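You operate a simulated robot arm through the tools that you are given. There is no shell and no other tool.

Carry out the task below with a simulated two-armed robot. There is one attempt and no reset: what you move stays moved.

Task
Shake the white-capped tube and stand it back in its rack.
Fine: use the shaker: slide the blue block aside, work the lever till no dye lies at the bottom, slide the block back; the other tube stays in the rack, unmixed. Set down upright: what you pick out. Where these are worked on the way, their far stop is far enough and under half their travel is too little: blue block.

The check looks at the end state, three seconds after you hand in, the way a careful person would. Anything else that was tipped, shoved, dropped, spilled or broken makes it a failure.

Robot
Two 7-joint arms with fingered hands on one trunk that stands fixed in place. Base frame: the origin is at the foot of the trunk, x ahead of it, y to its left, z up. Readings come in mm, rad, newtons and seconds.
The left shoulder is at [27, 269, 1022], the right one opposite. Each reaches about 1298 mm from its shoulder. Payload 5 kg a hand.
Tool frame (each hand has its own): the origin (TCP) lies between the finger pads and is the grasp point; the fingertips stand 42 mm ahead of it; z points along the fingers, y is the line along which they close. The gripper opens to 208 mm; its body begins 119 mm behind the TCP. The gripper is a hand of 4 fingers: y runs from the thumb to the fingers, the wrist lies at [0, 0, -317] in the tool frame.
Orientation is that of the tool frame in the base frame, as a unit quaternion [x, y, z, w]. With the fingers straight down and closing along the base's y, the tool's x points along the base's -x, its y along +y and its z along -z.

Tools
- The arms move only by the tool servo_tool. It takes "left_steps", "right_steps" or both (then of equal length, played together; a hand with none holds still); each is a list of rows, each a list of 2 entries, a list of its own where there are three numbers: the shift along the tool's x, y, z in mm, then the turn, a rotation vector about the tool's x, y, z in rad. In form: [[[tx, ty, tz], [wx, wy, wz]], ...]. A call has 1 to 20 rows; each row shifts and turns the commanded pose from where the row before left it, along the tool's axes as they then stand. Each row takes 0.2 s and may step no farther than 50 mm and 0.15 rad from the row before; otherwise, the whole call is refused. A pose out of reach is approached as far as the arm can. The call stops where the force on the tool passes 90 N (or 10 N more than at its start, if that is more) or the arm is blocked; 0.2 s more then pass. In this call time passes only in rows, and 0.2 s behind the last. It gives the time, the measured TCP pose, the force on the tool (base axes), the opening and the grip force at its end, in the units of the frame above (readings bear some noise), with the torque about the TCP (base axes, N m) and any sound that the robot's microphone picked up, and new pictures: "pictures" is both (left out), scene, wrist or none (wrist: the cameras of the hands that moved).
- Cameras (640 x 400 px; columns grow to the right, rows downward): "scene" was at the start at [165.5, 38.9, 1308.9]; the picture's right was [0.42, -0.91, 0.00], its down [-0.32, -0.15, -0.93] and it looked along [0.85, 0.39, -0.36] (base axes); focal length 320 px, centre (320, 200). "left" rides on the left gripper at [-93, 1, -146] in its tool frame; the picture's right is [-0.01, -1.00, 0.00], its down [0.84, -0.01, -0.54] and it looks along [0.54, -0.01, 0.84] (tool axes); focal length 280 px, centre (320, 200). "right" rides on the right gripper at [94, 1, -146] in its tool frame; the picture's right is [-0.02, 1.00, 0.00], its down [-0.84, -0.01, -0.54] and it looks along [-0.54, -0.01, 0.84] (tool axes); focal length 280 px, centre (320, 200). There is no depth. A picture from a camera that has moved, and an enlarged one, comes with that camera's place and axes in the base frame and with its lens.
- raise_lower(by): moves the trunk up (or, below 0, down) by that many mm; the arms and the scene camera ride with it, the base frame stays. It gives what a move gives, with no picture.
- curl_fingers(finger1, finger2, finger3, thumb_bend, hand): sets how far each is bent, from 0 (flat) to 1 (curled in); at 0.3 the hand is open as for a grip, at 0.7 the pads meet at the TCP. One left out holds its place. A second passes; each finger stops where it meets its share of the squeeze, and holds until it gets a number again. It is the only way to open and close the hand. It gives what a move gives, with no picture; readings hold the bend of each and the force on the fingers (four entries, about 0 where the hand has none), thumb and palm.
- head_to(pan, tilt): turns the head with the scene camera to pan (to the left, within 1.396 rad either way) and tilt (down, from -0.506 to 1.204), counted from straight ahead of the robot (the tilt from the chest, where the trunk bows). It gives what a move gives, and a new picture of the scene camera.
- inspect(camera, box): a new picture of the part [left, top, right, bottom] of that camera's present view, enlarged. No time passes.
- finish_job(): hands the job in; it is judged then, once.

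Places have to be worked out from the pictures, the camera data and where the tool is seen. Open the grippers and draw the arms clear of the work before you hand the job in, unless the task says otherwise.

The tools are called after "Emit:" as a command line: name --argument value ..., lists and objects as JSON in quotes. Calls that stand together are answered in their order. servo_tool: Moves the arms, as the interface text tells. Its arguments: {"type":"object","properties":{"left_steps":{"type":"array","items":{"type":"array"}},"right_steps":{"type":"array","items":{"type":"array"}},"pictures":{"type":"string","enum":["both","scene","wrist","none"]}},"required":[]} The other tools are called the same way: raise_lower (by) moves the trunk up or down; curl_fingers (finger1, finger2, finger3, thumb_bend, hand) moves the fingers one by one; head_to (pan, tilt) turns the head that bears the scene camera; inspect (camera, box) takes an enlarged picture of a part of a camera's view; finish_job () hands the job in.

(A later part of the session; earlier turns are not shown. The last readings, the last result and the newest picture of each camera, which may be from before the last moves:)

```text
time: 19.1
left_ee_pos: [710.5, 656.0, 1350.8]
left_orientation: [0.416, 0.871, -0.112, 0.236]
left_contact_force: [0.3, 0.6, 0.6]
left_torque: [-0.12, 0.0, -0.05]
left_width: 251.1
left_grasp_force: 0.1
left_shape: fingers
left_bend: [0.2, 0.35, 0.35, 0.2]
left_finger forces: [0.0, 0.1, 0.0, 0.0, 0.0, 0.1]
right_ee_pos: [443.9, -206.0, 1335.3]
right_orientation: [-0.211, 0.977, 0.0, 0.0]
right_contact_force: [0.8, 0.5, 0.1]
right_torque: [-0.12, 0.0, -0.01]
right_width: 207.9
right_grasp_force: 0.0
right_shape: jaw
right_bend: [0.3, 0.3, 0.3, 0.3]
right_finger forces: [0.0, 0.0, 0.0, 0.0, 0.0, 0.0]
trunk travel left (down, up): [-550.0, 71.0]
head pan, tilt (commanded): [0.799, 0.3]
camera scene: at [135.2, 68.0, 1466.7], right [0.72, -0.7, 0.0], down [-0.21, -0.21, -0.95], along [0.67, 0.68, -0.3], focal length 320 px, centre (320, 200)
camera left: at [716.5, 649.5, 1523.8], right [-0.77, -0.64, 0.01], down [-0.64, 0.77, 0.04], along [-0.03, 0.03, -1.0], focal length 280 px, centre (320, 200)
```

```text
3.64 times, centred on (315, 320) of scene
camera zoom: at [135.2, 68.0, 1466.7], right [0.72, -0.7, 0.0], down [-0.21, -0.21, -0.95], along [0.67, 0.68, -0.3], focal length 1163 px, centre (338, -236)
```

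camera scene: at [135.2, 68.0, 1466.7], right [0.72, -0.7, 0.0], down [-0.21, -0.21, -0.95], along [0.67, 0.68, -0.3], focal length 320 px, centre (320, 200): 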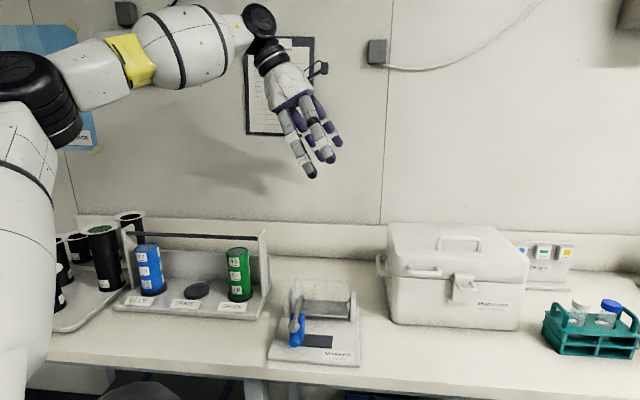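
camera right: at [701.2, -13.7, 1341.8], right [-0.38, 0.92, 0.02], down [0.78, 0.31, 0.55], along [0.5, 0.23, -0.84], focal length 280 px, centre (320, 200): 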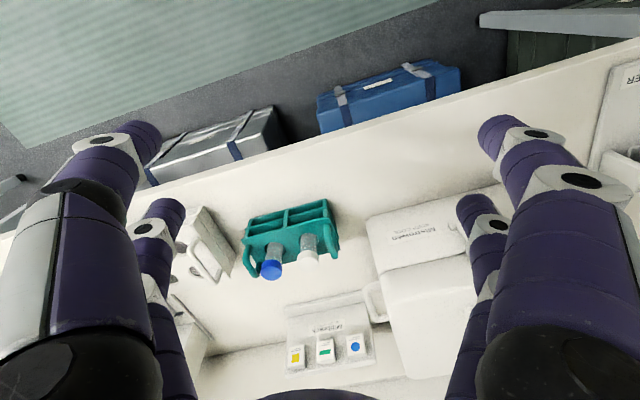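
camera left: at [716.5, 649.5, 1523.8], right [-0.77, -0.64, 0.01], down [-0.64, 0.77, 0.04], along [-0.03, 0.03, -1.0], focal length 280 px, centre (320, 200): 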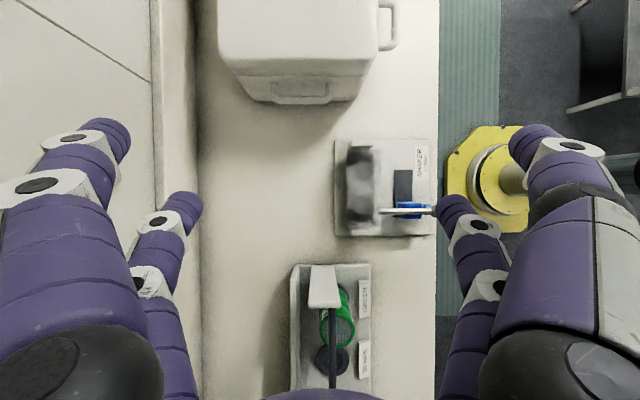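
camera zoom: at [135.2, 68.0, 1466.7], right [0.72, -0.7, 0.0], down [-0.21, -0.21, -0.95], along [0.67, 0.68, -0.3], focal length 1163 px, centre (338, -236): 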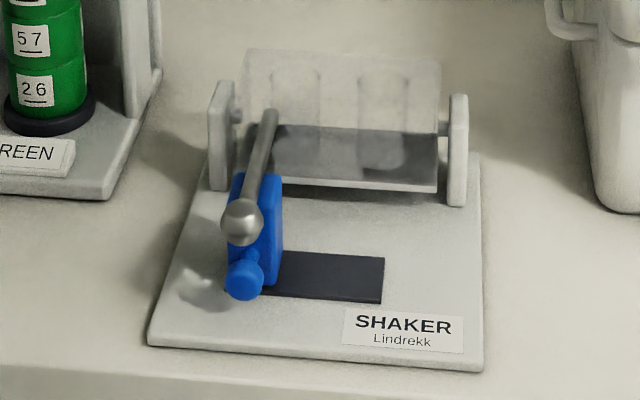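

The hole places agree with before: A (630, 619), B (671, 571), yaw ≈40°. Now I carry the open left hand, high over the box, to above the tube rack (TCP about (1014, 96, 1250)).

Emit:
servo_tool --left_steps '[[[-35.05, -8.33, 28.73], [0, 0, 0]], [[-35.05, -8.33, 28.73], [0, 0, 0]], [[-35.05, -8.33, 28.73], [0, 0, 0]], [[-35.05, -8.33, 28.73], [0, 0, 0]], [[-35.05, -8.33, 28.73], [0, 0, 0]], [[-35.05, -8.33, 28.73], [0, 0, 0]], [[-35.05, -8.33, 28.73], [0, 0, 0]], [[-35.05, -8.33, 28.73], [0, 0, 0]], [[-35.05, -8.33, 28.73], [0, 0, 0]], [[-35.05, -8.33, 28.73], [0, 0, 0]], [[-35.05, -8.33, 28.73], [0, 0, 0]], [[-35.05, -8.33, 28.73], [0, 0, 0]], [[-35.05, -8.33, 28.73], [0, 0, 0]], [[-35.05, -8.33, 28.73], [0, 0, 0]]]' --pictures "wrist"

Emit:
head_to --pan 0.1 --tilt 0.4

```text
time: 22.1
left_ee_pos: [904.3, 296.1, 1284.7]
left_orientation: [0.417, 0.871, -0.112, 0.234]
left_contact_force: [-0.3, -0.2, 0.4]
left_torque: [0.02, -0.04, 0.04]
left_width: 251.4
left_grasp_force: 0.0
left_shape: fingers
left_bend: [0.2, 0.35, 0.35, 0.2]
left_finger forces: [0.1, 0.1, 0.0, 0.1, 0.0, 0.1]
left hand out of reach, approached as far as the arm can: row 10, 11, 12, 13, 14
right_ee_pos: [443.9, -207.3, 1335.5]
right_orientation: [-0.211, 0.977, 0.0, 0.0]
right_contact_force: [-0.4, -0.3, 0.5]
right_torque: [-0.02, -0.06, 0.01]
right_width: 207.9
right_grasp_force: 0.1
right_shape: jaw
right_bend: [0.3, 0.3, 0.3, 0.3]
right_finger forces: [0.1, 0.0, 0.0, 0.0, 0.1, 0.1]
trunk travel left (down, up): [-550.0, 71.0]
head pan, tilt (commanded): [0.799, 0.3]
camera left: at [911.0, 289.5, 1458.4], right [-0.77, -0.64, 0.01], down [-0.64, 0.77, 0.04], along [-0.03, 0.03, -1.0], focal length 280 px, centre (320, 200)
```

left: 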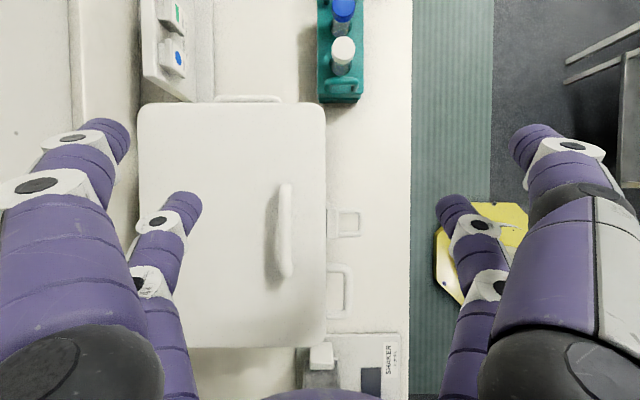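

```text
time: 23.2
left_ee_pos: [904.9, 294.7, 1283.4]
left_orientation: [0.416, 0.872, -0.112, 0.233]
left_contact_force: [0.3, 0.3, -0.3]
left_torque: [-0.02, 0.01, 0.0]
left_width: 251.6
left_grasp_force: 0.1
left_shape: fingers
left_bend: [0.2, 0.35, 0.35, 0.2]
left_finger forces: [0.1, 0.1, 0.0, 0.0, 0.0, 0.1]
right_ee_pos: [443.6, -206.3, 1334.3]
right_orientation: [-0.212, 0.977, 0.0, 0.0]
right_contact_force: [0.3, 0.2, -0.2]
right_torque: [0.02, 0.02, 0.0]
right_width: 207.9
right_grasp_force: 0.0
right_shape: jaw
right_bend: [0.3, 0.3, 0.3, 0.3]
right_finger forces: [0.0, 0.2, 0.0, 0.1, 0.0, 0.0]
trunk travel left (down, up): [-550.0, 71.0]
head pan, tilt (commanded): [0.099, 0.4]
camera scene: at [162.3, 9.2, 1457.5], right [0.1, -0.99, 0.0], down [-0.39, -0.04, -0.92], along [0.92, 0.09, -0.39], focal length 320 px, centre (320, 200)
```

scene: 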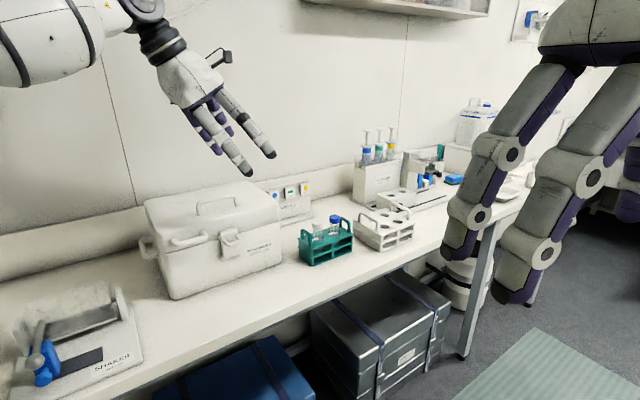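

The arm ran out of reach at (904, 296, 1285) with this lean. I'll lean the hand more toward my shoulder: turn it +16° about the vertical and tilt 10° further, which brings the wrist nearer.

Emit:
servo_tool --left_steps '[[[0, 0, 0], [-0.0704, 0, -0.1205]], [[0, 0, 0], [-0.0704, 0, -0.1205]], [[0, 0, 0], [0, -0.0873, 0]], [[0, 0, 0], [0, -0.0873, 0]]]' --pictures "both"

```text
time: 24.2
left_ee_pos: [905.8, 295.3, 1282.4]
left_orientation: [0.283, 0.896, -0.103, 0.327]
left_contact_force: [0.1, -1.0, -0.4]
left_torque: [0.01, 0.04, 0.01]
left_width: 251.8
left_grasp_force: 0.1
left_shape: fingers
left_bend: [0.2, 0.35, 0.35, 0.2]
left_finger forces: [0.0, 0.1, 0.0, 0.0, 0.0, 0.0]
right_ee_pos: [442.8, -207.9, 1333.8]
right_orientation: [-0.21, 0.978, 0.0, 0.0]
right_contact_force: [0.0, 0.2, 0.0]
right_torque: [0.0, 0.02, 0.01]
right_width: 208.0
right_grasp_force: 0.0
right_shape: jaw
right_bend: [0.3, 0.3, 0.3, 0.3]
right_finger forces: [0.0, 0.1, 0.0, 0.0, 0.1, 0.1]
trunk travel left (down, up): [-550.0, 71.0]
head pan, tilt (commanded): [0.099, 0.4]
camera scene: at [162.6, 9.0, 1457.5], right [0.1, -1.0, 0.0], down [-0.39, -0.04, -0.92], along [0.92, 0.09, -0.39], focal length 320 px, centre (320, 200)
camera left: at [889.1, 307.7, 1455.8], right [-0.56, -0.82, 0.01], down [-0.82, 0.56, -0.13], along [0.1, -0.08, -0.99], focal length 280 px, centre (320, 200)
```

scene: 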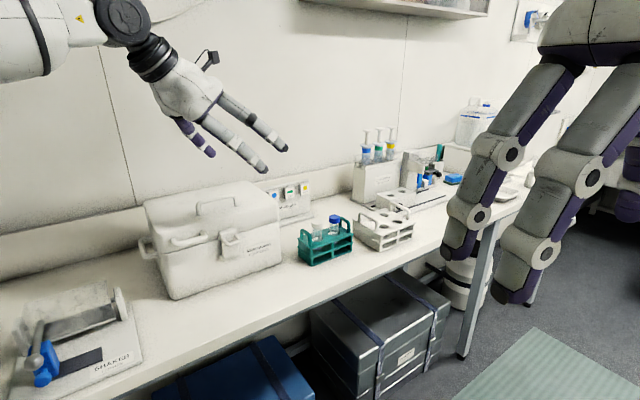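
left: 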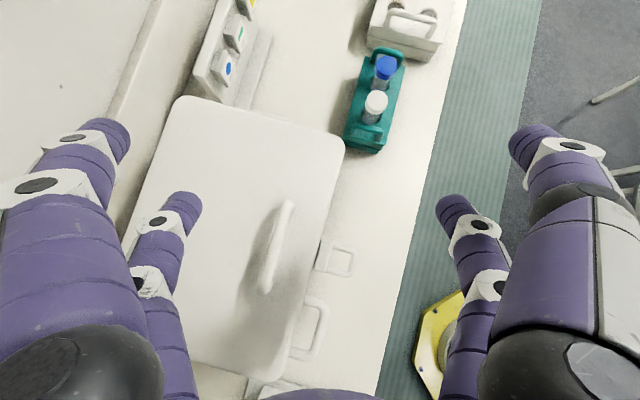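

The re-leaned pose is reached (tilt 40°). The camera sees both caps; I'll zoom in to fix the white cap's place.

Emit:
inspect --camera "left" --box '[330, 40, 430, 160]'

```text
3.33 times, centred on (380, 100) of left
camera zoom: at [889.1, 307.7, 1455.8], right [-0.56, -0.82, 0.01], down [-0.82, 0.56, -0.13], along [0.1, -0.08, -0.99], focal length 935 px, centre (120, 533)
```

zoom: 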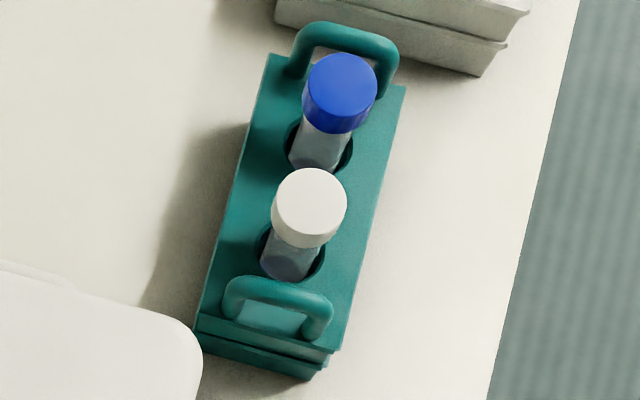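

White cap top is at about (1013, 102). I move to about 180 mm above grip height over it, and check reach and alignment.

Emit:
servo_tool --left_steps '[[[-14.0, -16.33, 34.1], [0, 0, 0]], [[-14.0, -16.33, 34.1], [0, 0, 0]], [[-14.0, -16.33, 34.1], [0, 0, 0]], [[-14.0, -16.33, 34.1], [0, 0, 0]], [[-14.0, -16.33, 34.1], [0, 0, 0]], [[-14.0, -16.33, 34.1], [0, 0, 0]]]' --pictures "both"

```text
time: 25.6
left_ee_pos: [953.3, 208.2, 1234.6]
left_orientation: [0.283, 0.896, -0.103, 0.326]
left_contact_force: [0.8, 0.2, 0.0]
left_torque: [-0.06, -0.01, -0.01]
left_width: 251.9
left_grasp_force: 0.1
left_shape: fingers
left_bend: [0.2, 0.35, 0.35, 0.2]
left_finger forces: [0.0, 0.0, 0.0, 0.1, 0.1, 0.1]
left hand out of reach, approached as far as the arm can: row 3, 4, 5, 6
right_ee_pos: [445.4, -208.1, 1334.1]
right_orientation: [-0.211, 0.977, 0.001, 0.0]
right_contact_force: [-1.4, 0.0, -0.2]
right_torque: [-0.04, 0.04, -0.01]
right_width: 208.0
right_grasp_force: 0.1
right_shape: jaw
right_bend: [0.3, 0.3, 0.3, 0.3]
right_finger forces: [0.0, 0.0, 0.0, 0.0, 0.0, 0.0]
trunk travel left (down, up): [-550.0, 71.0]
head pan, tilt (commanded): [0.099, 0.4]
camera scene: at [162.5, 9.6, 1457.4], right [0.1, -0.99, 0.0], down [-0.39, -0.04, -0.92], along [0.92, 0.09, -0.39], focal length 320 px, centre (320, 200)
camera left: at [937.1, 221.1, 1407.9], right [-0.56, -0.83, 0.01], down [-0.82, 0.56, -0.13], along [0.1, -0.08, -0.99], focal length 280 px, centre (320, 200)
```

scene: 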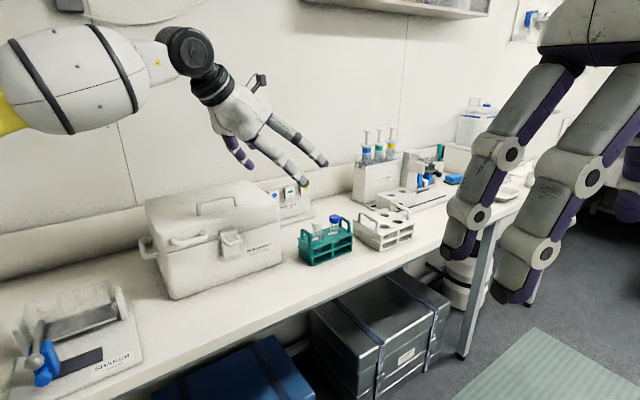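
left: 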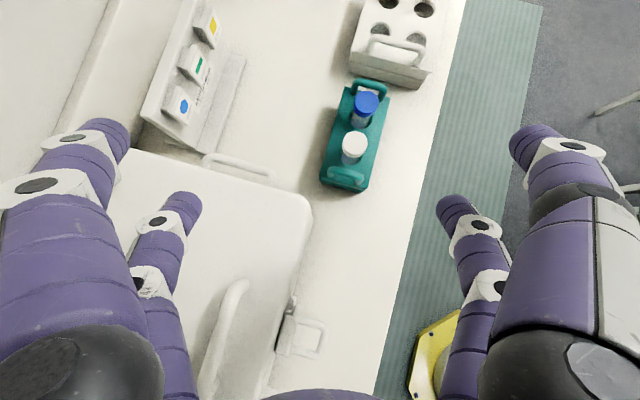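

Again flagged out of reach at (953, 208, 1235), sooner than geometry suggests. I'll look at the left arm's posture with the head camera to see what limits it.

Emit:
head_to --pan 0.7 --tilt 0.1

Emit:
head_to --pan 1.3 --tilt 0.5

```text
time: 26.6
left_ee_pos: [954.2, 207.6, 1236.2]
left_orientation: [0.283, 0.896, -0.101, 0.326]
left_contact_force: [0.9, 0.7, 0.0]
left_torque: [-0.02, 0.01, 0.03]
left_width: 251.7
left_grasp_force: 0.0
left_shape: fingers
left_bend: [0.2, 0.35, 0.35, 0.2]
left_finger forces: [0.0, 0.0, 0.1, 0.0, 0.1, 0.0]
right_ee_pos: [442.9, -206.9, 1334.6]
right_orientation: [-0.211, 0.977, 0.0, -0.001]
right_contact_force: [-0.7, -0.3, 0.8]
right_torque: [0.0, -0.02, 0.02]
right_width: 208.0
right_grasp_force: 0.0
right_shape: jaw
right_bend: [0.3, 0.3, 0.3, 0.3]
right_finger forces: [0.1, 0.0, 0.1, 0.0, 0.0, 0.1]
trunk travel left (down, up): [-550.0, 71.0]
head pan, tilt (commanded): [0.7, 0.099]
camera scene: at [140.3, 59.1, 1485.5], right [0.64, -0.77, 0.0], down [-0.08, -0.06, -0.99], along [0.76, 0.64, -0.1], focal length 320 px, centre (320, 200)
```

scene: 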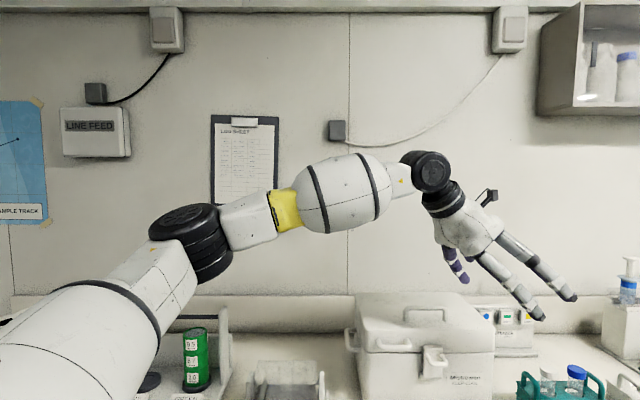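

```text
time: 27.6
left_ee_pos: [953.5, 207.5, 1236.4]
left_orientation: [0.283, 0.896, -0.102, 0.326]
left_contact_force: [0.2, 0.0, 0.0]
left_torque: [0.01, 0.02, -0.01]
left_width: 251.9
left_grasp_force: 0.1
left_shape: fingers
left_bend: [0.2, 0.35, 0.35, 0.2]
left_finger forces: [0.1, 0.0, 0.0, 0.0, 0.0, 0.0]
right_ee_pos: [444.1, -207.3, 1334.7]
right_orientation: [-0.211, 0.977, 0.0, 0.0]
right_contact_force: [-0.7, 0.5, 0.0]
right_torque: [-0.01, -0.01, 0.01]
right_width: 208.0
right_grasp_force: 0.0
right_shape: jaw
right_bend: [0.3, 0.3, 0.3, 0.3]
right_finger forces: [0.1, 0.1, 0.1, 0.0, 0.0, 0.0]
trunk travel left (down, up): [-550.0, 71.0]
head pan, tilt (commanded): [1.3, 0.499]
camera scene: at [94.5, 87.6, 1448.5], right [0.96, -0.27, 0.0], down [-0.13, -0.46, -0.88], along [0.24, 0.85, -0.48], focal length 320 px, centre (320, 200)
```

scene: 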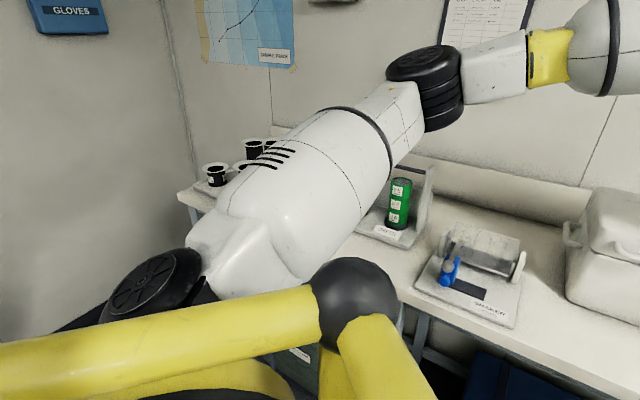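

The elbow is still well bent, so it's a wrist limit that eases as the hand goes lower. I'll descend while moving out to above the white tube, TCP (1010, 102, 1150).

Emit:
servo_tool --left_steps '[[[-6.55, -13.4, 33.6], [0, 0, 0]], [[-6.55, -13.4, 33.6], [0, 0, 0]], [[-6.55, -13.4, 33.6], [0, 0, 0]], [[-6.55, -13.4, 33.6], [0, 0, 0]]]' --pictures "wrist"

```text
time: 28.6
left_ee_pos: [954.1, 207.5, 1236.8]
left_orientation: [0.283, 0.896, -0.102, 0.327]
left_contact_force: [0.8, -0.5, 0.0]
left_torque: [0.0, 0.03, -0.02]
left_width: 251.6
left_grasp_force: 0.0
left_shape: fingers
left_bend: [0.2, 0.35, 0.35, 0.2]
left_finger forces: [0.0, 0.1, 0.1, 0.0, 0.0, 0.0]
left hand out of reach, approached as far as the arm can: row 1, 2, 3, 4
right_ee_pos: [443.4, -208.1, 1334.3]
right_orientation: [-0.211, 0.977, 0.0, 0.0]
right_contact_force: [0.5, 0.2, 0.5]
right_torque: [-0.01, -0.02, 0.03]
right_width: 207.8
right_grasp_force: 0.0
right_shape: jaw
right_bend: [0.3, 0.3, 0.3, 0.3]
right_finger forces: [0.0, 0.1, 0.0, 0.0, 0.1, 0.1]
trunk travel left (down, up): [-550.0, 71.0]
head pan, tilt (commanded): [1.3, 0.499]
camera left: at [936.6, 220.4, 1408.8], right [-0.57, -0.82, 0.01], down [-0.82, 0.56, -0.13], along [0.1, -0.08, -0.99], focal length 280 px, centre (320, 200)
```

left: 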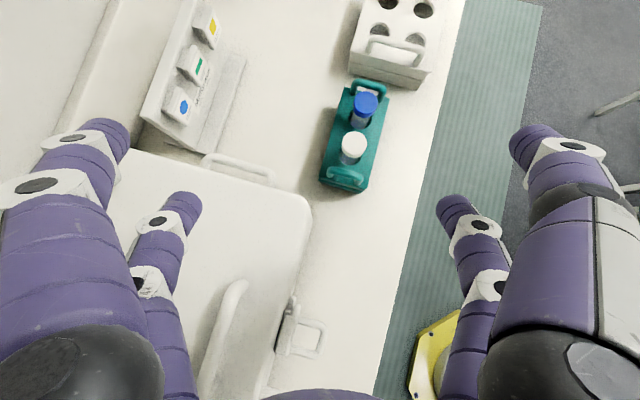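

No progress at all along that line. I'll test going straight down 40 mm to see how the limit runs.

Emit:
servo_tool --left_steps '[[[12.9, 0, 15.3], [0, 0, 0]], [[12.9, 0, 15.3], [0, 0, 0]]]' --pictures "none"

Emit:
servo_tool --left_steps '[[[-7, -11, 9.7], [0, 0, 0]], [[-7, -11, 9.7], [0, 0, 0]]]' --pictures "none"

```text
time: 29.2
left_ee_pos: [954.7, 208.7, 1197.0]
left_orientation: [0.282, 0.897, -0.102, 0.326]
left_contact_force: [1.0, -0.4, -1.3]
left_torque: [0.0, 0.01, 0.01]
left_width: 251.8
left_grasp_force: 0.1
left_shape: fingers
left_bend: [0.2, 0.35, 0.35, 0.2]
left_finger forces: [0.0, 0.0, 0.0, 0.1, 0.1, 0.1]
right_ee_pos: [444.2, -207.8, 1334.2]
right_orientation: [-0.211, 0.977, 0.0, 0.0]
right_contact_force: [-0.2, -0.3, 0.9]
right_torque: [0.01, 0.04, -0.01]
right_width: 208.2
right_grasp_force: 0.0
right_shape: jaw
right_bend: [0.3, 0.3, 0.3, 0.3]
right_finger forces: [0.0, 0.0, 0.0, 0.1, 0.0, 0.0]
trunk travel left (down, up): [-550.0, 71.0]
head pan, tilt (commanded): [1.3, 0.499]
```

```text
time: 29.8
left_ee_pos: [955.8, 193.6, 1194.8]
left_orientation: [0.282, 0.895, -0.103, 0.33]
left_contact_force: [-0.9, -0.6, 0.3]
left_torque: [0.03, -0.03, 0.06]
left_width: 251.7
left_grasp_force: 0.0
left_shape: fingers
left_bend: [0.2, 0.35, 0.35, 0.2]
left_finger forces: [0.0, 0.1, 0.0, 0.0, 0.1, 0.0]
left hand out of reach, approached as far as the arm can: row 2
right_ee_pos: [442.3, -207.6, 1335.2]
right_orientation: [-0.211, 0.977, 0.0, 0.001]
right_contact_force: [-0.9, -0.4, 0.2]
right_torque: [0.0, -0.15, 0.01]
right_width: 208.1
right_grasp_force: 0.2
right_shape: jaw
right_bend: [0.3, 0.3, 0.3, 0.3]
right_finger forces: [0.0, 0.0, 0.1, 0.1, 0.1, 0.0]
trunk travel left (down, up): [-550.0, 71.0]
head pan, tilt (commanded): [1.3, 0.499]
```

Descending is fine; the limit is lateral. Leaning the hand more directly toward the shoulder should free it, so I turn it another 20° about the vertical.

Emit:
servo_tool --left_steps '[[[0, 0, 0], [-0.075, 0, -0.0891]], [[0, 0, 0], [-0.075, 0, -0.0891]], [[0, 0, 0], [-0.075, 0, -0.0891]]]' --pictures "none"

Emit:
head_to --pan 0.45 --tilt 0.3

```text
time: 30.6
left_ee_pos: [953.8, 196.1, 1193.6]
left_orientation: [0.231, 0.91, -0.084, 0.335]
left_contact_force: [-0.2, 0.1, -0.3]
left_torque: [0.02, -0.02, -0.01]
left_width: 252.1
left_grasp_force: 0.0
left_shape: fingers
left_bend: [0.2, 0.35, 0.35, 0.2]
left_finger forces: [0.0, 0.0, 0.0, 0.0, 0.1, 0.0]
left hand out of reach, approached as far as the arm can: row 1, 2, 3
right_ee_pos: [442.9, -207.0, 1334.8]
right_orientation: [-0.212, 0.977, 0.0, 0.0]
right_contact_force: [-0.5, -0.4, 0.8]
right_torque: [0.02, -0.05, 0.03]
right_width: 208.1
right_grasp_force: 0.0
right_shape: jaw
right_bend: [0.3, 0.3, 0.3, 0.3]
right_finger forces: [0.0, 0.0, 0.0, 0.0, 0.0, 0.0]
trunk travel left (down, up): [-550.0, 71.0]
head pan, tilt (commanded): [1.3, 0.499]
```

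```text
time: 31.7
left_ee_pos: [953.8, 195.5, 1193.9]
left_orientation: [0.231, 0.91, -0.084, 0.333]
left_contact_force: [0.0, -0.4, 0.7]
left_torque: [0.01, 0.0, 0.02]
left_width: 251.8
left_grasp_force: 0.1
left_shape: fingers
left_bend: [0.2, 0.35, 0.35, 0.2]
left_finger forces: [0.1, 0.0, 0.0, 0.0, 0.0, 0.0]
right_ee_pos: [445.0, -207.3, 1334.1]
right_orientation: [-0.211, 0.977, 0.0, 0.0]
right_contact_force: [-0.4, 0.8, 0.6]
right_torque: [0.02, -0.07, 0.06]
right_width: 208.0
right_grasp_force: 0.0
right_shape: jaw
right_bend: [0.3, 0.3, 0.3, 0.3]
right_finger forces: [0.1, 0.0, 0.0, 0.1, 0.0, 0.0]
trunk travel left (down, up): [-550.0, 71.0]
head pan, tilt (commanded): [0.45, 0.3]
camera scene: at [153.9, 40.6, 1466.8], right [0.44, -0.9, 0.0], down [-0.27, -0.13, -0.96], along [0.86, 0.42, -0.3], focal length 320 px, centre (320, 200)
```

scene: 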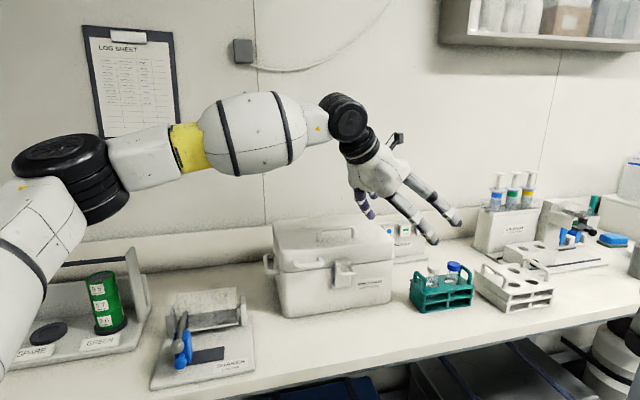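

Only part of that turn was possible, so a joint is near its stop in this elbow-out posture. I'll probe which directions remain free: first +x by 30 mm, then down.

Emit:
servo_tool --left_steps '[[[-10, 7.1, 8.5], [0, 0, 0]], [[-10, 7.1, 8.5], [0, 0, 0]], [[-10, 7.1, 8.5], [0, 0, 0]]]' --pictures "none"

Emit:
servo_tool --left_steps '[[[12.9, 0, 15.3], [0, 0, 0]], [[12.9, 0, 15.3], [0, 0, 0]]]' --pictures "none"

Emit:
servo_tool --left_steps '[[[0, 0, 0], [-0.06, 0, -0.07]], [[0, 0, 0], [-0.06, 0, -0.07]]]' --pictures "none"

```text
time: 32.5
left_ee_pos: [967.5, 212.0, 1193.2]
left_orientation: [0.231, 0.91, -0.084, 0.334]
left_contact_force: [0.2, 0.1, 0.8]
left_torque: [-0.03, -0.02, 0.0]
left_width: 251.9
left_grasp_force: 0.1
left_shape: fingers
left_bend: [0.2, 0.35, 0.35, 0.2]
left_finger forces: [0.0, 0.0, 0.0, 0.0, 0.1, 0.1]
left hand out of reach, approached as far as the arm can: row 1, 2, 3
right_ee_pos: [443.5, -208.2, 1335.1]
right_orientation: [-0.212, 0.977, 0.0, 0.001]
right_contact_force: [0.0, 0.8, -0.2]
right_torque: [0.0, 0.02, -0.04]
right_width: 207.8
right_grasp_force: 0.1
right_shape: jaw
right_bend: [0.3, 0.3, 0.3, 0.3]
right_finger forces: [0.0, 0.0, 0.0, 0.0, 0.0, 0.1]
trunk travel left (down, up): [-550.0, 71.0]
head pan, tilt (commanded): [0.45, 0.3]
```

```text
time: 33.1
left_ee_pos: [968.1, 210.2, 1157.3]
left_orientation: [0.231, 0.91, -0.083, 0.335]
left_contact_force: [-0.1, -2.7, 13.9]
left_torque: [1.34, -0.84, -0.22]
left_width: 251.8
left_grasp_force: 7.0
left_shape: fingers
left_bend: [0.2, 0.34, 0.35, 0.2]
left_finger forces: [0.0, 14.0, 0.1, 0.0, 0.0, 0.1]
right_ee_pos: [442.9, -208.2, 1334.9]
right_orientation: [-0.21, 0.978, 0.001, 0.0]
right_contact_force: [0.9, 0.2, 0.4]
right_torque: [0.05, -0.09, 0.0]
right_width: 208.3
right_grasp_force: 0.0
right_shape: jaw
right_bend: [0.3, 0.3, 0.3, 0.3]
right_finger forces: [0.2, 0.0, 0.0, 0.1, 0.0, 0.0]
trunk travel left (down, up): [-550.0, 71.0]
head pan, tilt (commanded): [0.45, 0.3]
```

```text
time: 33.7
left_ee_pos: [963.2, 213.4, 1153.8]
left_orientation: [0.147, 0.926, -0.053, 0.344]
left_contact_force: [6.8, -4.9, 26.2]
left_torque: [2.74, -1.29, -0.86]
left_width: 251.9
left_grasp_force: 12.7
left_shape: fingers
left_bend: [0.2, 0.33, 0.35, 0.2]
left_finger forces: [0.0, 26.3, 0.1, 0.0, 0.0, 0.2]
left hand out of reach, approached as far as the arm can: row 2
right_ee_pos: [442.1, -208.8, 1335.4]
right_orientation: [-0.211, 0.978, 0.001, 0.001]
right_contact_force: [-0.8, -0.4, -0.7]
right_torque: [-0.01, -0.01, 0.03]
right_width: 208.0
right_grasp_force: 0.1
right_shape: jaw
right_bend: [0.3, 0.3, 0.3, 0.3]
right_finger forces: [0.0, 0.0, 0.0, 0.0, 0.1, 0.0]
trunk travel left (down, up): [-550.0, 71.0]
head pan, tilt (commanded): [0.45, 0.3]
```

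Finger2 has come down on the white box's lid (26 N, pressing down). I lift straight up at once.

Emit:
servo_tool --left_steps '[[[-19.6, 0, -22.7], [0, 0, 0]], [[-19.6, 0, -22.7], [0, 0, 0]]]' --pictures "both"

```text
time: 34.3
left_ee_pos: [961.4, 216.4, 1167.8]
left_orientation: [0.147, 0.927, -0.054, 0.34]
left_contact_force: [0.4, -0.1, -0.1]
left_torque: [0.0, 0.01, -0.02]
left_width: 251.8
left_grasp_force: 0.0
left_shape: fingers
left_bend: [0.2, 0.35, 0.35, 0.2]
left_finger forces: [0.1, 0.1, 0.1, 0.0, 0.0, 0.0]
left hand out of reach, approached as far as the arm can: row 1, 2
right_ee_pos: [444.3, -207.7, 1333.8]
right_orientation: [-0.212, 0.977, 0.0, 0.0]
right_contact_force: [0.1, -0.3, -0.1]
right_torque: [0.01, -0.01, 0.0]
right_width: 208.0
right_grasp_force: 0.0
right_shape: jaw
right_bend: [0.3, 0.3, 0.3, 0.3]
right_finger forces: [0.1, 0.1, 0.1, 0.1, 0.0, 0.1]
trunk travel left (down, up): [-550.0, 71.0]
head pan, tilt (commanded): [0.45, 0.3]
camera scene: at [154.1, 40.5, 1466.7], right [0.44, -0.9, 0.0], down [-0.27, -0.13, -0.96], along [0.86, 0.42, -0.3], focal length 320 px, centre (320, 200)
camera left: at [941.3, 224.5, 1341.8], right [-0.3, -0.95, 0.01], down [-0.95, 0.29, -0.13], along [0.13, -0.05, -0.99], focal length 280 px, centre (320, 200)
```

scene: 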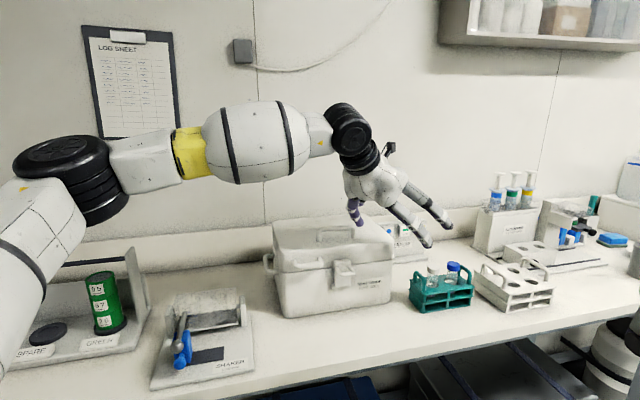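
left: 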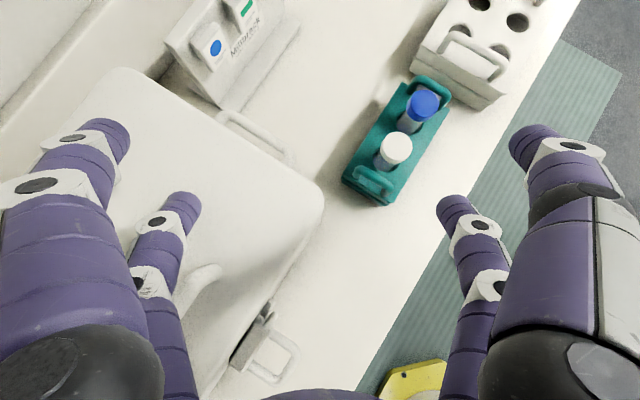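

The contact is gone and the box hasn't shifted; its lid top is near z≈1098, which I'll respect from now on. Lower hand relative to the shoulder gives more freedom, so I raise the trunk by its remaining travel.

Emit:
raise_lower --by 70

Emit:
servo_tool --left_steps '[[[16.3, 0, 19], [0, 0, 0]], [[16.3, 0, 19], [0, 0, 0]]]' --pictures "none"

```text
time: 35.4
left_ee_pos: [963.9, 216.9, 1239.1]
left_orientation: [0.146, 0.927, -0.053, 0.341]
left_contact_force: [0.6, 0.6, -1.2]
left_torque: [0.02, 0.03, 0.0]
left_width: 251.7
left_grasp_force: 0.0
left_shape: fingers
left_bend: [0.2, 0.35, 0.35, 0.2]
left_finger forces: [0.1, 0.0, 0.1, 0.0, 0.1, 0.0]
right_ee_pos: [444.1, -207.5, 1403.2]
right_orientation: [-0.211, 0.977, 0.0, -0.001]
right_contact_force: [0.5, 0.0, -0.8]
right_torque: [0.0, 0.09, 0.02]
right_width: 208.1
right_grasp_force: 0.1
right_shape: jaw
right_bend: [0.3, 0.3, 0.3, 0.3]
right_finger forces: [0.0, 0.0, 0.0, 0.0, 0.0, 0.0]
trunk travel left (down, up): [-620.0, 1.0]
head pan, tilt (commanded): [0.45, 0.3]
```

```text
time: 36.0
left_ee_pos: [962.1, 218.0, 1189.6]
left_orientation: [0.146, 0.927, -0.053, 0.341]
left_contact_force: [-0.8, -0.4, 0.5]
left_torque: [-0.01, 0.05, 0.01]
left_width: 251.9
left_grasp_force: 0.2
left_shape: fingers
left_bend: [0.2, 0.35, 0.35, 0.2]
left_finger forces: [0.0, 0.0, 0.0, 0.0, 0.0, 0.0]
right_ee_pos: [444.6, -206.8, 1404.6]
right_orientation: [-0.212, 0.977, -0.001, -0.001]
right_contact_force: [0.3, 0.4, 0.0]
right_torque: [-0.03, 0.04, 0.01]
right_width: 208.0
right_grasp_force: 0.0
right_shape: jaw
right_bend: [0.3, 0.3, 0.3, 0.3]
right_finger forces: [0.1, 0.0, 0.0, 0.1, 0.1, 0.0]
trunk travel left (down, up): [-620.0, 1.0]
head pan, tilt (commanded): [0.45, 0.3]
```

Now I try moving toward the rack side (−y) at this height.

Emit:
servo_tool --left_steps '[[[-14.3, -25.5, 12.1], [0, 0, 0]], [[-14.3, -25.5, 12.1], [0, 0, 0]]]' --pictures "wrist"

```text
time: 36.6
left_ee_pos: [961.1, 217.8, 1191.0]
left_orientation: [0.147, 0.927, -0.054, 0.341]
left_contact_force: [0.5, 0.1, 0.4]
left_torque: [0.02, 0.0, -0.01]
left_width: 252.0
left_grasp_force: 0.1
left_shape: fingers
left_bend: [0.2, 0.35, 0.35, 0.2]
left_finger forces: [0.0, 0.0, 0.1, 0.0, 0.0, 0.0]
left hand out of reach, approached as far as the arm can: row 1, 2
right_ee_pos: [443.3, -206.9, 1404.4]
right_orientation: [-0.211, 0.977, 0.001, -0.001]
right_contact_force: [0.0, -0.4, -0.1]
right_torque: [0.02, -0.03, -0.01]
right_width: 207.9
right_grasp_force: 0.2
right_shape: jaw
right_bend: [0.3, 0.3, 0.3, 0.3]
right_finger forces: [0.0, 0.0, 0.0, 0.0, 0.0, 0.1]
trunk travel left (down, up): [-620.0, 1.0]
head pan, tilt (commanded): [0.45, 0.3]
camera left: at [940.2, 225.5, 1363.3], right [-0.3, -0.95, 0.01], down [-0.95, 0.29, -0.14], along [0.13, -0.05, -0.99], focal length 280 px, centre (320, 200)
```

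left: 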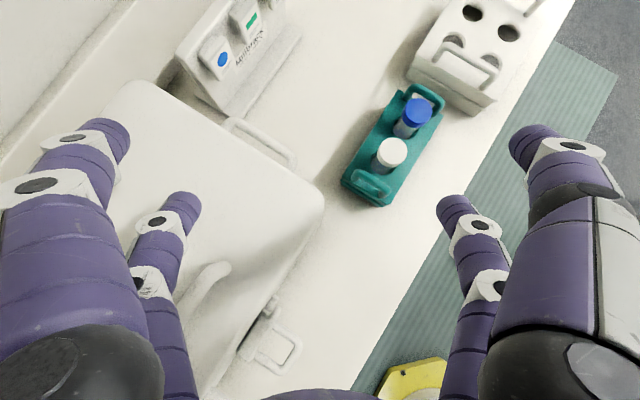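

Motion that way is blocked entirely: the elbow stays fixed out to the left, so this posture is a dead end. I'll retreat up and back, undo the tilt and turn to the home orientation, and then approach the rack from that posture.

Emit:
servo_tool --left_steps '[[[11.6, 2.2, -36.1], [0, 0, 0]], [[11.6, 2.2, -36.1], [0, 0, 0]], [[11.6, 2.2, -36.1], [0, 0, 0]], [[11.6, 2.2, -36.1], [0, 0, 0]], [[11.6, 2.2, -36.1], [0, 0, 0]], [[0, 0, 0], [0, 0.14, 0]], [[0, 0, 0], [0, 0.14, 0]], [[0, 0, 0], [0, 0.14, 0]], [[0, 0, 0], [0, 0.14, 0]], [[0, 0, 0], [0, 0.14, 0]], [[0, 0, 0], [0, 0, -0.1466]], [[0, 0, 0], [0, 0, -0.1466]], [[0, 0, 0], [0, 0, -0.1466]], [[0, 0, 0], [0, 0, -0.1466]], [[0, 0, 0], [0, 0, -0.1466]]]' --pictures "scene"

```text
time: 39.8
left_ee_pos: [811.4, 286.5, 1290.3]
left_orientation: [-0.208, 0.972, -0.053, 0.093]
left_contact_force: [0.5, -0.4, 0.2]
left_torque: [0.01, 0.03, 0.06]
left_width: 251.9
left_grasp_force: 0.0
left_shape: fingers
left_bend: [0.2, 0.35, 0.35, 0.2]
left_finger forces: [0.0, 0.1, 0.0, 0.0, 0.1, 0.0]
left hand out of reach, approached as far as the arm can: row 9, 10
right_ee_pos: [443.8, -208.1, 1404.7]
right_orientation: [-0.212, 0.977, 0.0, 0.0]
right_contact_force: [0.0, 0.3, 0.6]
right_torque: [-0.01, -0.01, -0.02]
right_width: 208.1
right_grasp_force: 0.1
right_shape: jaw
right_bend: [0.3, 0.3, 0.3, 0.3]
right_finger forces: [0.1, 0.1, 0.0, 0.0, 0.0, 0.0]
trunk travel left (down, up): [-620.0, 1.0]
head pan, tilt (commanded): [0.45, 0.3]
camera scene: at [152.8, 40.3, 1537.1], right [0.44, -0.9, 0.0], down [-0.27, -0.13, -0.96], along [0.86, 0.42, -0.3], focal length 320 px, centre (320, 200)
```

scene: 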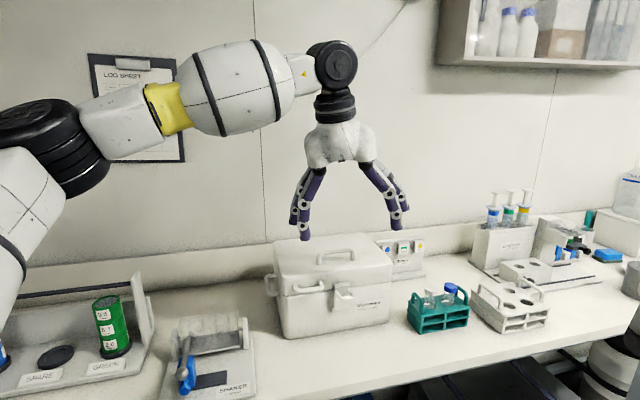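

The wrist's bend also limits here (forearm rising, hand hanging). From this home-like turn I test moving toward the rack.

Emit:
servo_tool --left_steps '[[[-7.2, -35, 18.5], [0, 0, 0]], [[-7.2, -35, 18.5], [0, 0, 0]], [[-7.2, -35, 18.5], [0, 0, 0]], [[-7.2, -35, 18.5], [0, 0, 0]], [[-7.2, -35, 18.5], [0, 0, 0]]]' --pictures "scene"

```text
time: 41.0
left_ee_pos: [819.6, 279.5, 1264.6]
left_orientation: [-0.208, 0.972, -0.054, 0.093]
left_contact_force: [0.5, 0.7, 0.9]
left_torque: [0.0, -0.06, 0.01]
left_width: 251.8
left_grasp_force: 0.0
left_shape: fingers
left_bend: [0.2, 0.35, 0.35, 0.2]
left_finger forces: [0.1, 0.0, 0.0, 0.0, 0.1, 0.0]
left hand out of reach, approached as far as the arm can: row 1, 2, 3, 4, 5
right_ee_pos: [443.3, -206.5, 1404.5]
right_orientation: [-0.211, 0.977, 0.0, 0.0]
right_contact_force: [-0.7, 0.5, 0.2]
right_torque: [0.02, -0.09, 0.02]
right_width: 208.1
right_grasp_force: 0.0
right_shape: jaw
right_bend: [0.3, 0.3, 0.3, 0.3]
right_finger forces: [0.1, 0.0, 0.0, 0.1, 0.0, 0.1]
trunk travel left (down, up): [-620.0, 1.0]
head pan, tilt (commanded): [0.45, 0.3]
camera scene: at [152.5, 40.8, 1536.9], right [0.44, -0.9, 0.0], down [-0.27, -0.13, -0.96], along [0.86, 0.42, -0.3], focal length 320 px, centre (320, 200)
```

scene: 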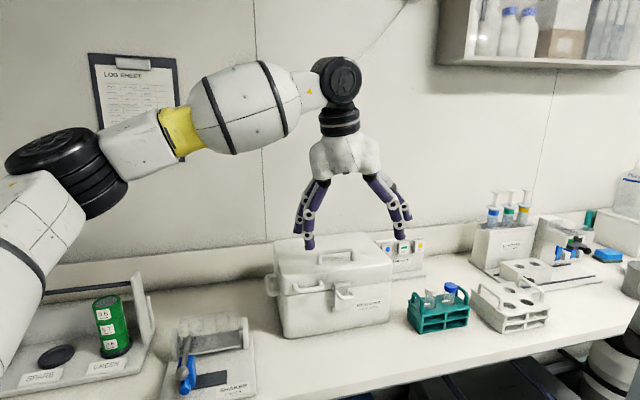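

Still stuck: the elbow doesn't swing inward. The right arm started in an inward-crossing posture, so I'll look at it for comparison.

Emit:
head_to --pan -0.6 --tilt 0.4

Emit:
head_to --pan 0.9 --tilt 0.5

```text
time: 42.3
left_ee_pos: [819.7, 280.2, 1264.8]
left_orientation: [-0.208, 0.972, -0.053, 0.094]
left_contact_force: [-0.4, 0.0, -0.2]
left_torque: [0.01, -0.01, -0.02]
left_width: 251.9
left_grasp_force: 0.0
left_shape: fingers
left_bend: [0.2, 0.35, 0.35, 0.2]
left_finger forces: [0.0, 0.0, 0.1, 0.1, 0.0, 0.1]
right_ee_pos: [443.4, -206.8, 1404.0]
right_orientation: [-0.212, 0.977, 0.0, 0.0]
right_contact_force: [-0.3, -0.3, 0.8]
right_torque: [0.0, -0.01, 0.0]
right_width: 208.2
right_grasp_force: 0.1
right_shape: jaw
right_bend: [0.3, 0.3, 0.3, 0.3]
right_finger forces: [0.0, 0.0, 0.1, 0.1, 0.1, 0.0]
trunk travel left (down, up): [-620.0, 1.0]
head pan, tilt (commanded): [-0.6, 0.4]
camera scene: at [145.4, -52.3, 1527.7], right [-0.56, -0.83, 0.0], down [-0.32, 0.22, -0.92], along [0.76, -0.52, -0.39], focal length 320 px, centre (320, 200)
```

scene: 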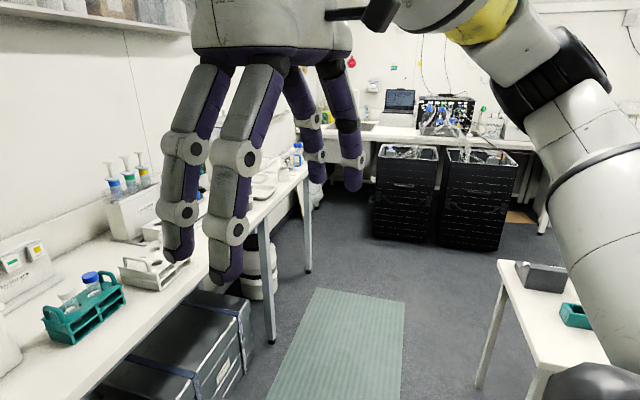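

```text
time: 43.9
left_ee_pos: [820.5, 280.0, 1265.0]
left_orientation: [-0.208, 0.972, -0.053, 0.093]
left_contact_force: [-1.1, -0.4, -0.4]
left_torque: [-0.01, 0.01, 0.0]
left_width: 251.9
left_grasp_force: 0.0
left_shape: fingers
left_bend: [0.2, 0.35, 0.35, 0.2]
left_finger forces: [0.1, 0.0, 0.1, 0.0, 0.0, 0.0]
right_ee_pos: [443.9, -208.1, 1404.9]
right_orientation: [-0.212, 0.977, 0.0, 0.0]
right_contact_force: [-0.2, 0.1, -0.8]
right_torque: [0.0, 0.01, -0.02]
right_width: 208.1
right_grasp_force: 0.1
right_shape: jaw
right_bend: [0.3, 0.3, 0.3, 0.3]
right_finger forces: [0.0, 0.0, 0.0, 0.0, 0.0, 0.0]
trunk travel left (down, up): [-620.0, 1.0]
head pan, tilt (commanded): [0.901, 0.499]
camera scene: at [125.6, 71.2, 1518.6], right [0.78, -0.62, 0.0], down [-0.3, -0.37, -0.88], along [0.55, 0.69, -0.48], focal length 320 px, centre (320, 200)
```

scene: 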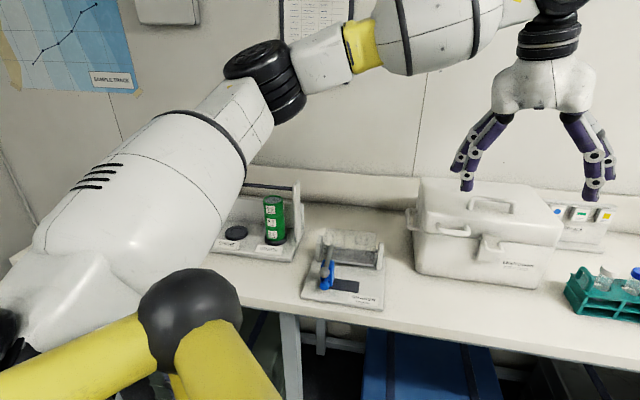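

Comparing postures, the left upper arm stops at about 36° outward, while the right arm went inward freely; so the right arm will handle the tube and the left the shaker. I retract the left arm to its own side first.

Emit:
servo_tool --left_steps '[[[21.4, 38.2, -18.2], [0, 0, 0]], [[21.4, 38.2, -18.2], [0, 0, 0]], [[21.4, 38.2, -18.2], [0, 0, 0]], [[21.4, 38.2, -18.2], [0, 0, 0]], [[21.4, 38.2, -18.2], [0, 0, 0]], [[21.4, 38.2, -18.2], [0, 0, 0]], [[21.4, 38.2, -18.2], [0, 0, 0]], [[21.4, 38.2, -18.2], [0, 0, 0]], [[21.4, 38.2, -18.2], [0, 0, 0]], [[21.4, 38.2, -18.2], [0, 0, 0]]]' --pictures "none"

Emit:
head_to --pan 0.25 --tilt 0.45

```text
time: 46.1
left_ee_pos: [438.3, 552.0, 1351.8]
left_orientation: [-0.207, 0.972, -0.054, 0.095]
left_contact_force: [0.1, -0.2, -1.1]
left_torque: [-0.14, -0.11, -0.02]
left_width: 251.8
left_grasp_force: 0.1
left_shape: fingers
left_bend: [0.2, 0.35, 0.35, 0.2]
left_finger forces: [0.1, 0.0, 0.0, 0.0, 0.0, 0.0]
right_ee_pos: [441.5, -205.5, 1405.2]
right_orientation: [-0.211, 0.977, 0.0, 0.0]
right_contact_force: [-0.6, 1.5, 1.5]
right_torque: [-0.11, -0.16, 0.01]
right_width: 208.4
right_grasp_force: 0.2
right_shape: jaw
right_bend: [0.3, 0.3, 0.3, 0.3]
right_finger forces: [0.1, 0.0, 0.0, 0.0, 0.0, 0.0]
trunk travel left (down, up): [-620.0, 1.0]
head pan, tilt (commanded): [0.901, 0.499]
```

```text
time: 47.1
left_ee_pos: [440.1, 549.4, 1353.3]
left_orientation: [-0.207, 0.972, -0.053, 0.093]
left_contact_force: [0.6, -0.3, -0.5]
left_torque: [0.05, 0.07, 0.04]
left_width: 251.8
left_grasp_force: 0.1
left_shape: fingers
left_bend: [0.2, 0.35, 0.35, 0.2]
left_finger forces: [0.0, 0.1, 0.0, 0.1, 0.0, 0.1]
right_ee_pos: [444.9, -207.5, 1403.6]
right_orientation: [-0.211, 0.977, 0.0, 0.0]
right_contact_force: [-0.1, -0.6, 0.8]
right_torque: [0.04, 0.07, 0.02]
right_width: 207.8
right_grasp_force: 0.0
right_shape: jaw
right_bend: [0.3, 0.3, 0.3, 0.3]
right_finger forces: [0.0, 0.0, 0.0, 0.0, 0.0, 0.0]
trunk travel left (down, up): [-620.0, 1.0]
head pan, tilt (commanded): [0.25, 0.45]
camera scene: at [158.7, 22.2, 1522.9], right [0.25, -0.97, 0.0], down [-0.42, -0.11, -0.9], along [0.87, 0.22, -0.44], focal length 320 px, centre (320, 200)
```

scene: 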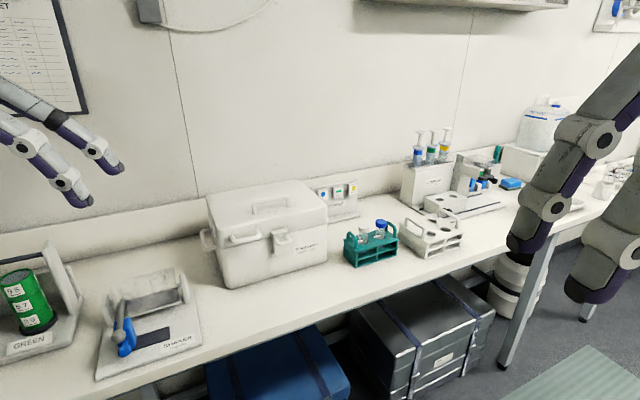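

Now the right arm: I first check its finger pairing by opening, then turn it in free air (−44° about vertical, then 45° tilt so that it points forward-right and down).

Emit:
curl_fingers --hand "right" --finger1 0.65 --thumb_bend 0.65 --finger2 0.2 --finger3 0.2

Emit:
inspect --camera "right" --box '[0, 0, 640, 400]'

Emit:
servo_tool --right_steps '[[[0, 0, 0], [0, 0, 0.128]], [[0, 0, 0], [0, 0, 0.128]], [[0, 0, 0], [0, 0, 0.128]], [[0, 0, 0], [0, 0, 0.128]], [[0, 0, 0], [0, 0, 0.128]], [[0, 0, 0], [0, 0, 0.128]], [[0, 0, 0], [0, -0.131, 0]], [[0, 0, 0], [0, -0.131, 0]], [[0, 0, 0], [0, -0.131, 0]], [[0, 0, 0], [0, -0.131, 0]], [[0, 0, 0], [0, -0.131, 0]], [[0, 0, 0], [0, -0.131, 0]]]' --pictures "both"

```text
time: 48.1
left_ee_pos: [439.8, 550.1, 1354.1]
left_orientation: [-0.207, 0.972, -0.053, 0.094]
left_contact_force: [-0.7, 0.0, 0.6]
left_torque: [-0.02, 0.03, -0.01]
left_width: 251.6
left_grasp_force: 0.2
left_shape: fingers
left_bend: [0.2, 0.35, 0.35, 0.2]
left_finger forces: [0.0, 0.0, 0.0, 0.0, 0.1, 0.0]
right_ee_pos: [443.9, -207.3, 1405.1]
right_orientation: [-0.21, 0.978, 0.0, 0.0]
right_contact_force: [0.1, -0.3, 0.4]
right_torque: [0.01, -0.03, 0.0]
right_width: 35.4
right_grasp_force: 0.0
right_shape: fingers
right_bend: [0.65, 0.2, 0.2, 0.65]
right_finger forces: [0.0, 0.0, 0.0, 0.0, 0.1, 0.0]
trunk travel left (down, up): [-620.0, 1.0]
head pan, tilt (commanded): [0.25, 0.45]
```

```text
1.00 times, centred on (320, 200) of right (not enlarged: the box is as wide or as high as the picture)
camera zoom: at [357.8, -245.2, 1550.6], right [-0.4, 0.92, 0.0], down [0.77, 0.34, 0.54], along [0.49, 0.22, -0.84], focal length 280 px, centre (320, 200)
```

zoom: 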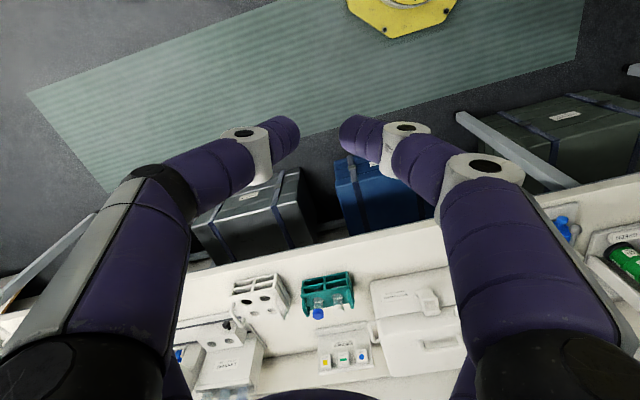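

```text
time: 50.8
left_ee_pos: [440.4, 548.1, 1353.5]
left_orientation: [-0.207, 0.972, -0.053, 0.093]
left_contact_force: [-0.5, -1.0, 0.0]
left_torque: [0.03, -0.01, 0.04]
left_width: 252.0
left_grasp_force: 0.1
left_shape: fingers
left_bend: [0.2, 0.35, 0.35, 0.2]
left_finger forces: [0.0, 0.0, 0.0, 0.1, 0.0, 0.0]
right_ee_pos: [551.6, -259.9, 1492.7]
right_orientation: [0.143, 0.917, -0.066, 0.367]
right_contact_force: [1.1, -0.8, -0.6]
right_torque: [0.03, -0.01, 0.03]
right_width: 35.2
right_grasp_force: 0.1
right_shape: fingers
right_bend: [0.65, 0.2, 0.2, 0.65]
right_finger forces: [0.0, 0.0, 0.0, 0.1, 0.0, 0.1]
right hand out of reach, approached as far as the arm can: row 9, 10, 11, 12
trunk travel left (down, up): [-620.0, 1.0]
head pan, tilt (commanded): [0.25, 0.45]
camera scene: at [158.2, 21.9, 1523.0], right [0.25, -0.97, 0.0], down [-0.42, -0.11, -0.9], along [0.87, 0.22, -0.44], focal length 320 px, centre (320, 200)
camera right: at [392.5, -204.6, 1533.2], right [0.32, 0.95, -0.01], down [0.22, -0.07, 0.97], along [0.92, -0.32, -0.23], focal length 280 px, centre (320, 200)
```

scene: 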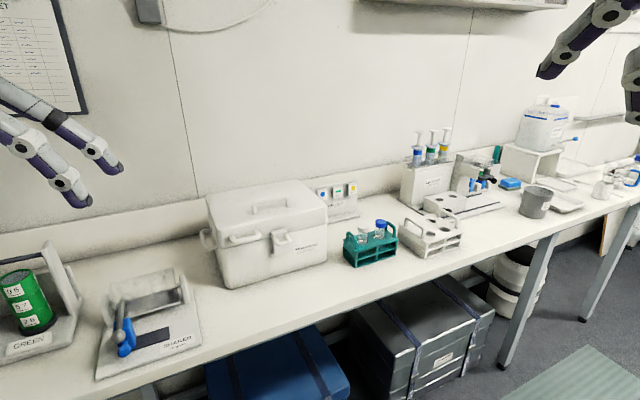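
right: 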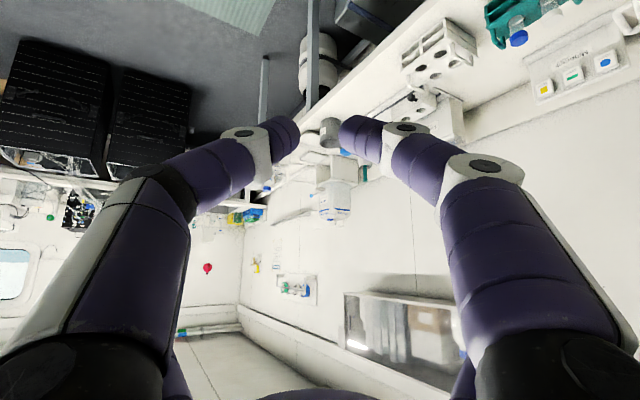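

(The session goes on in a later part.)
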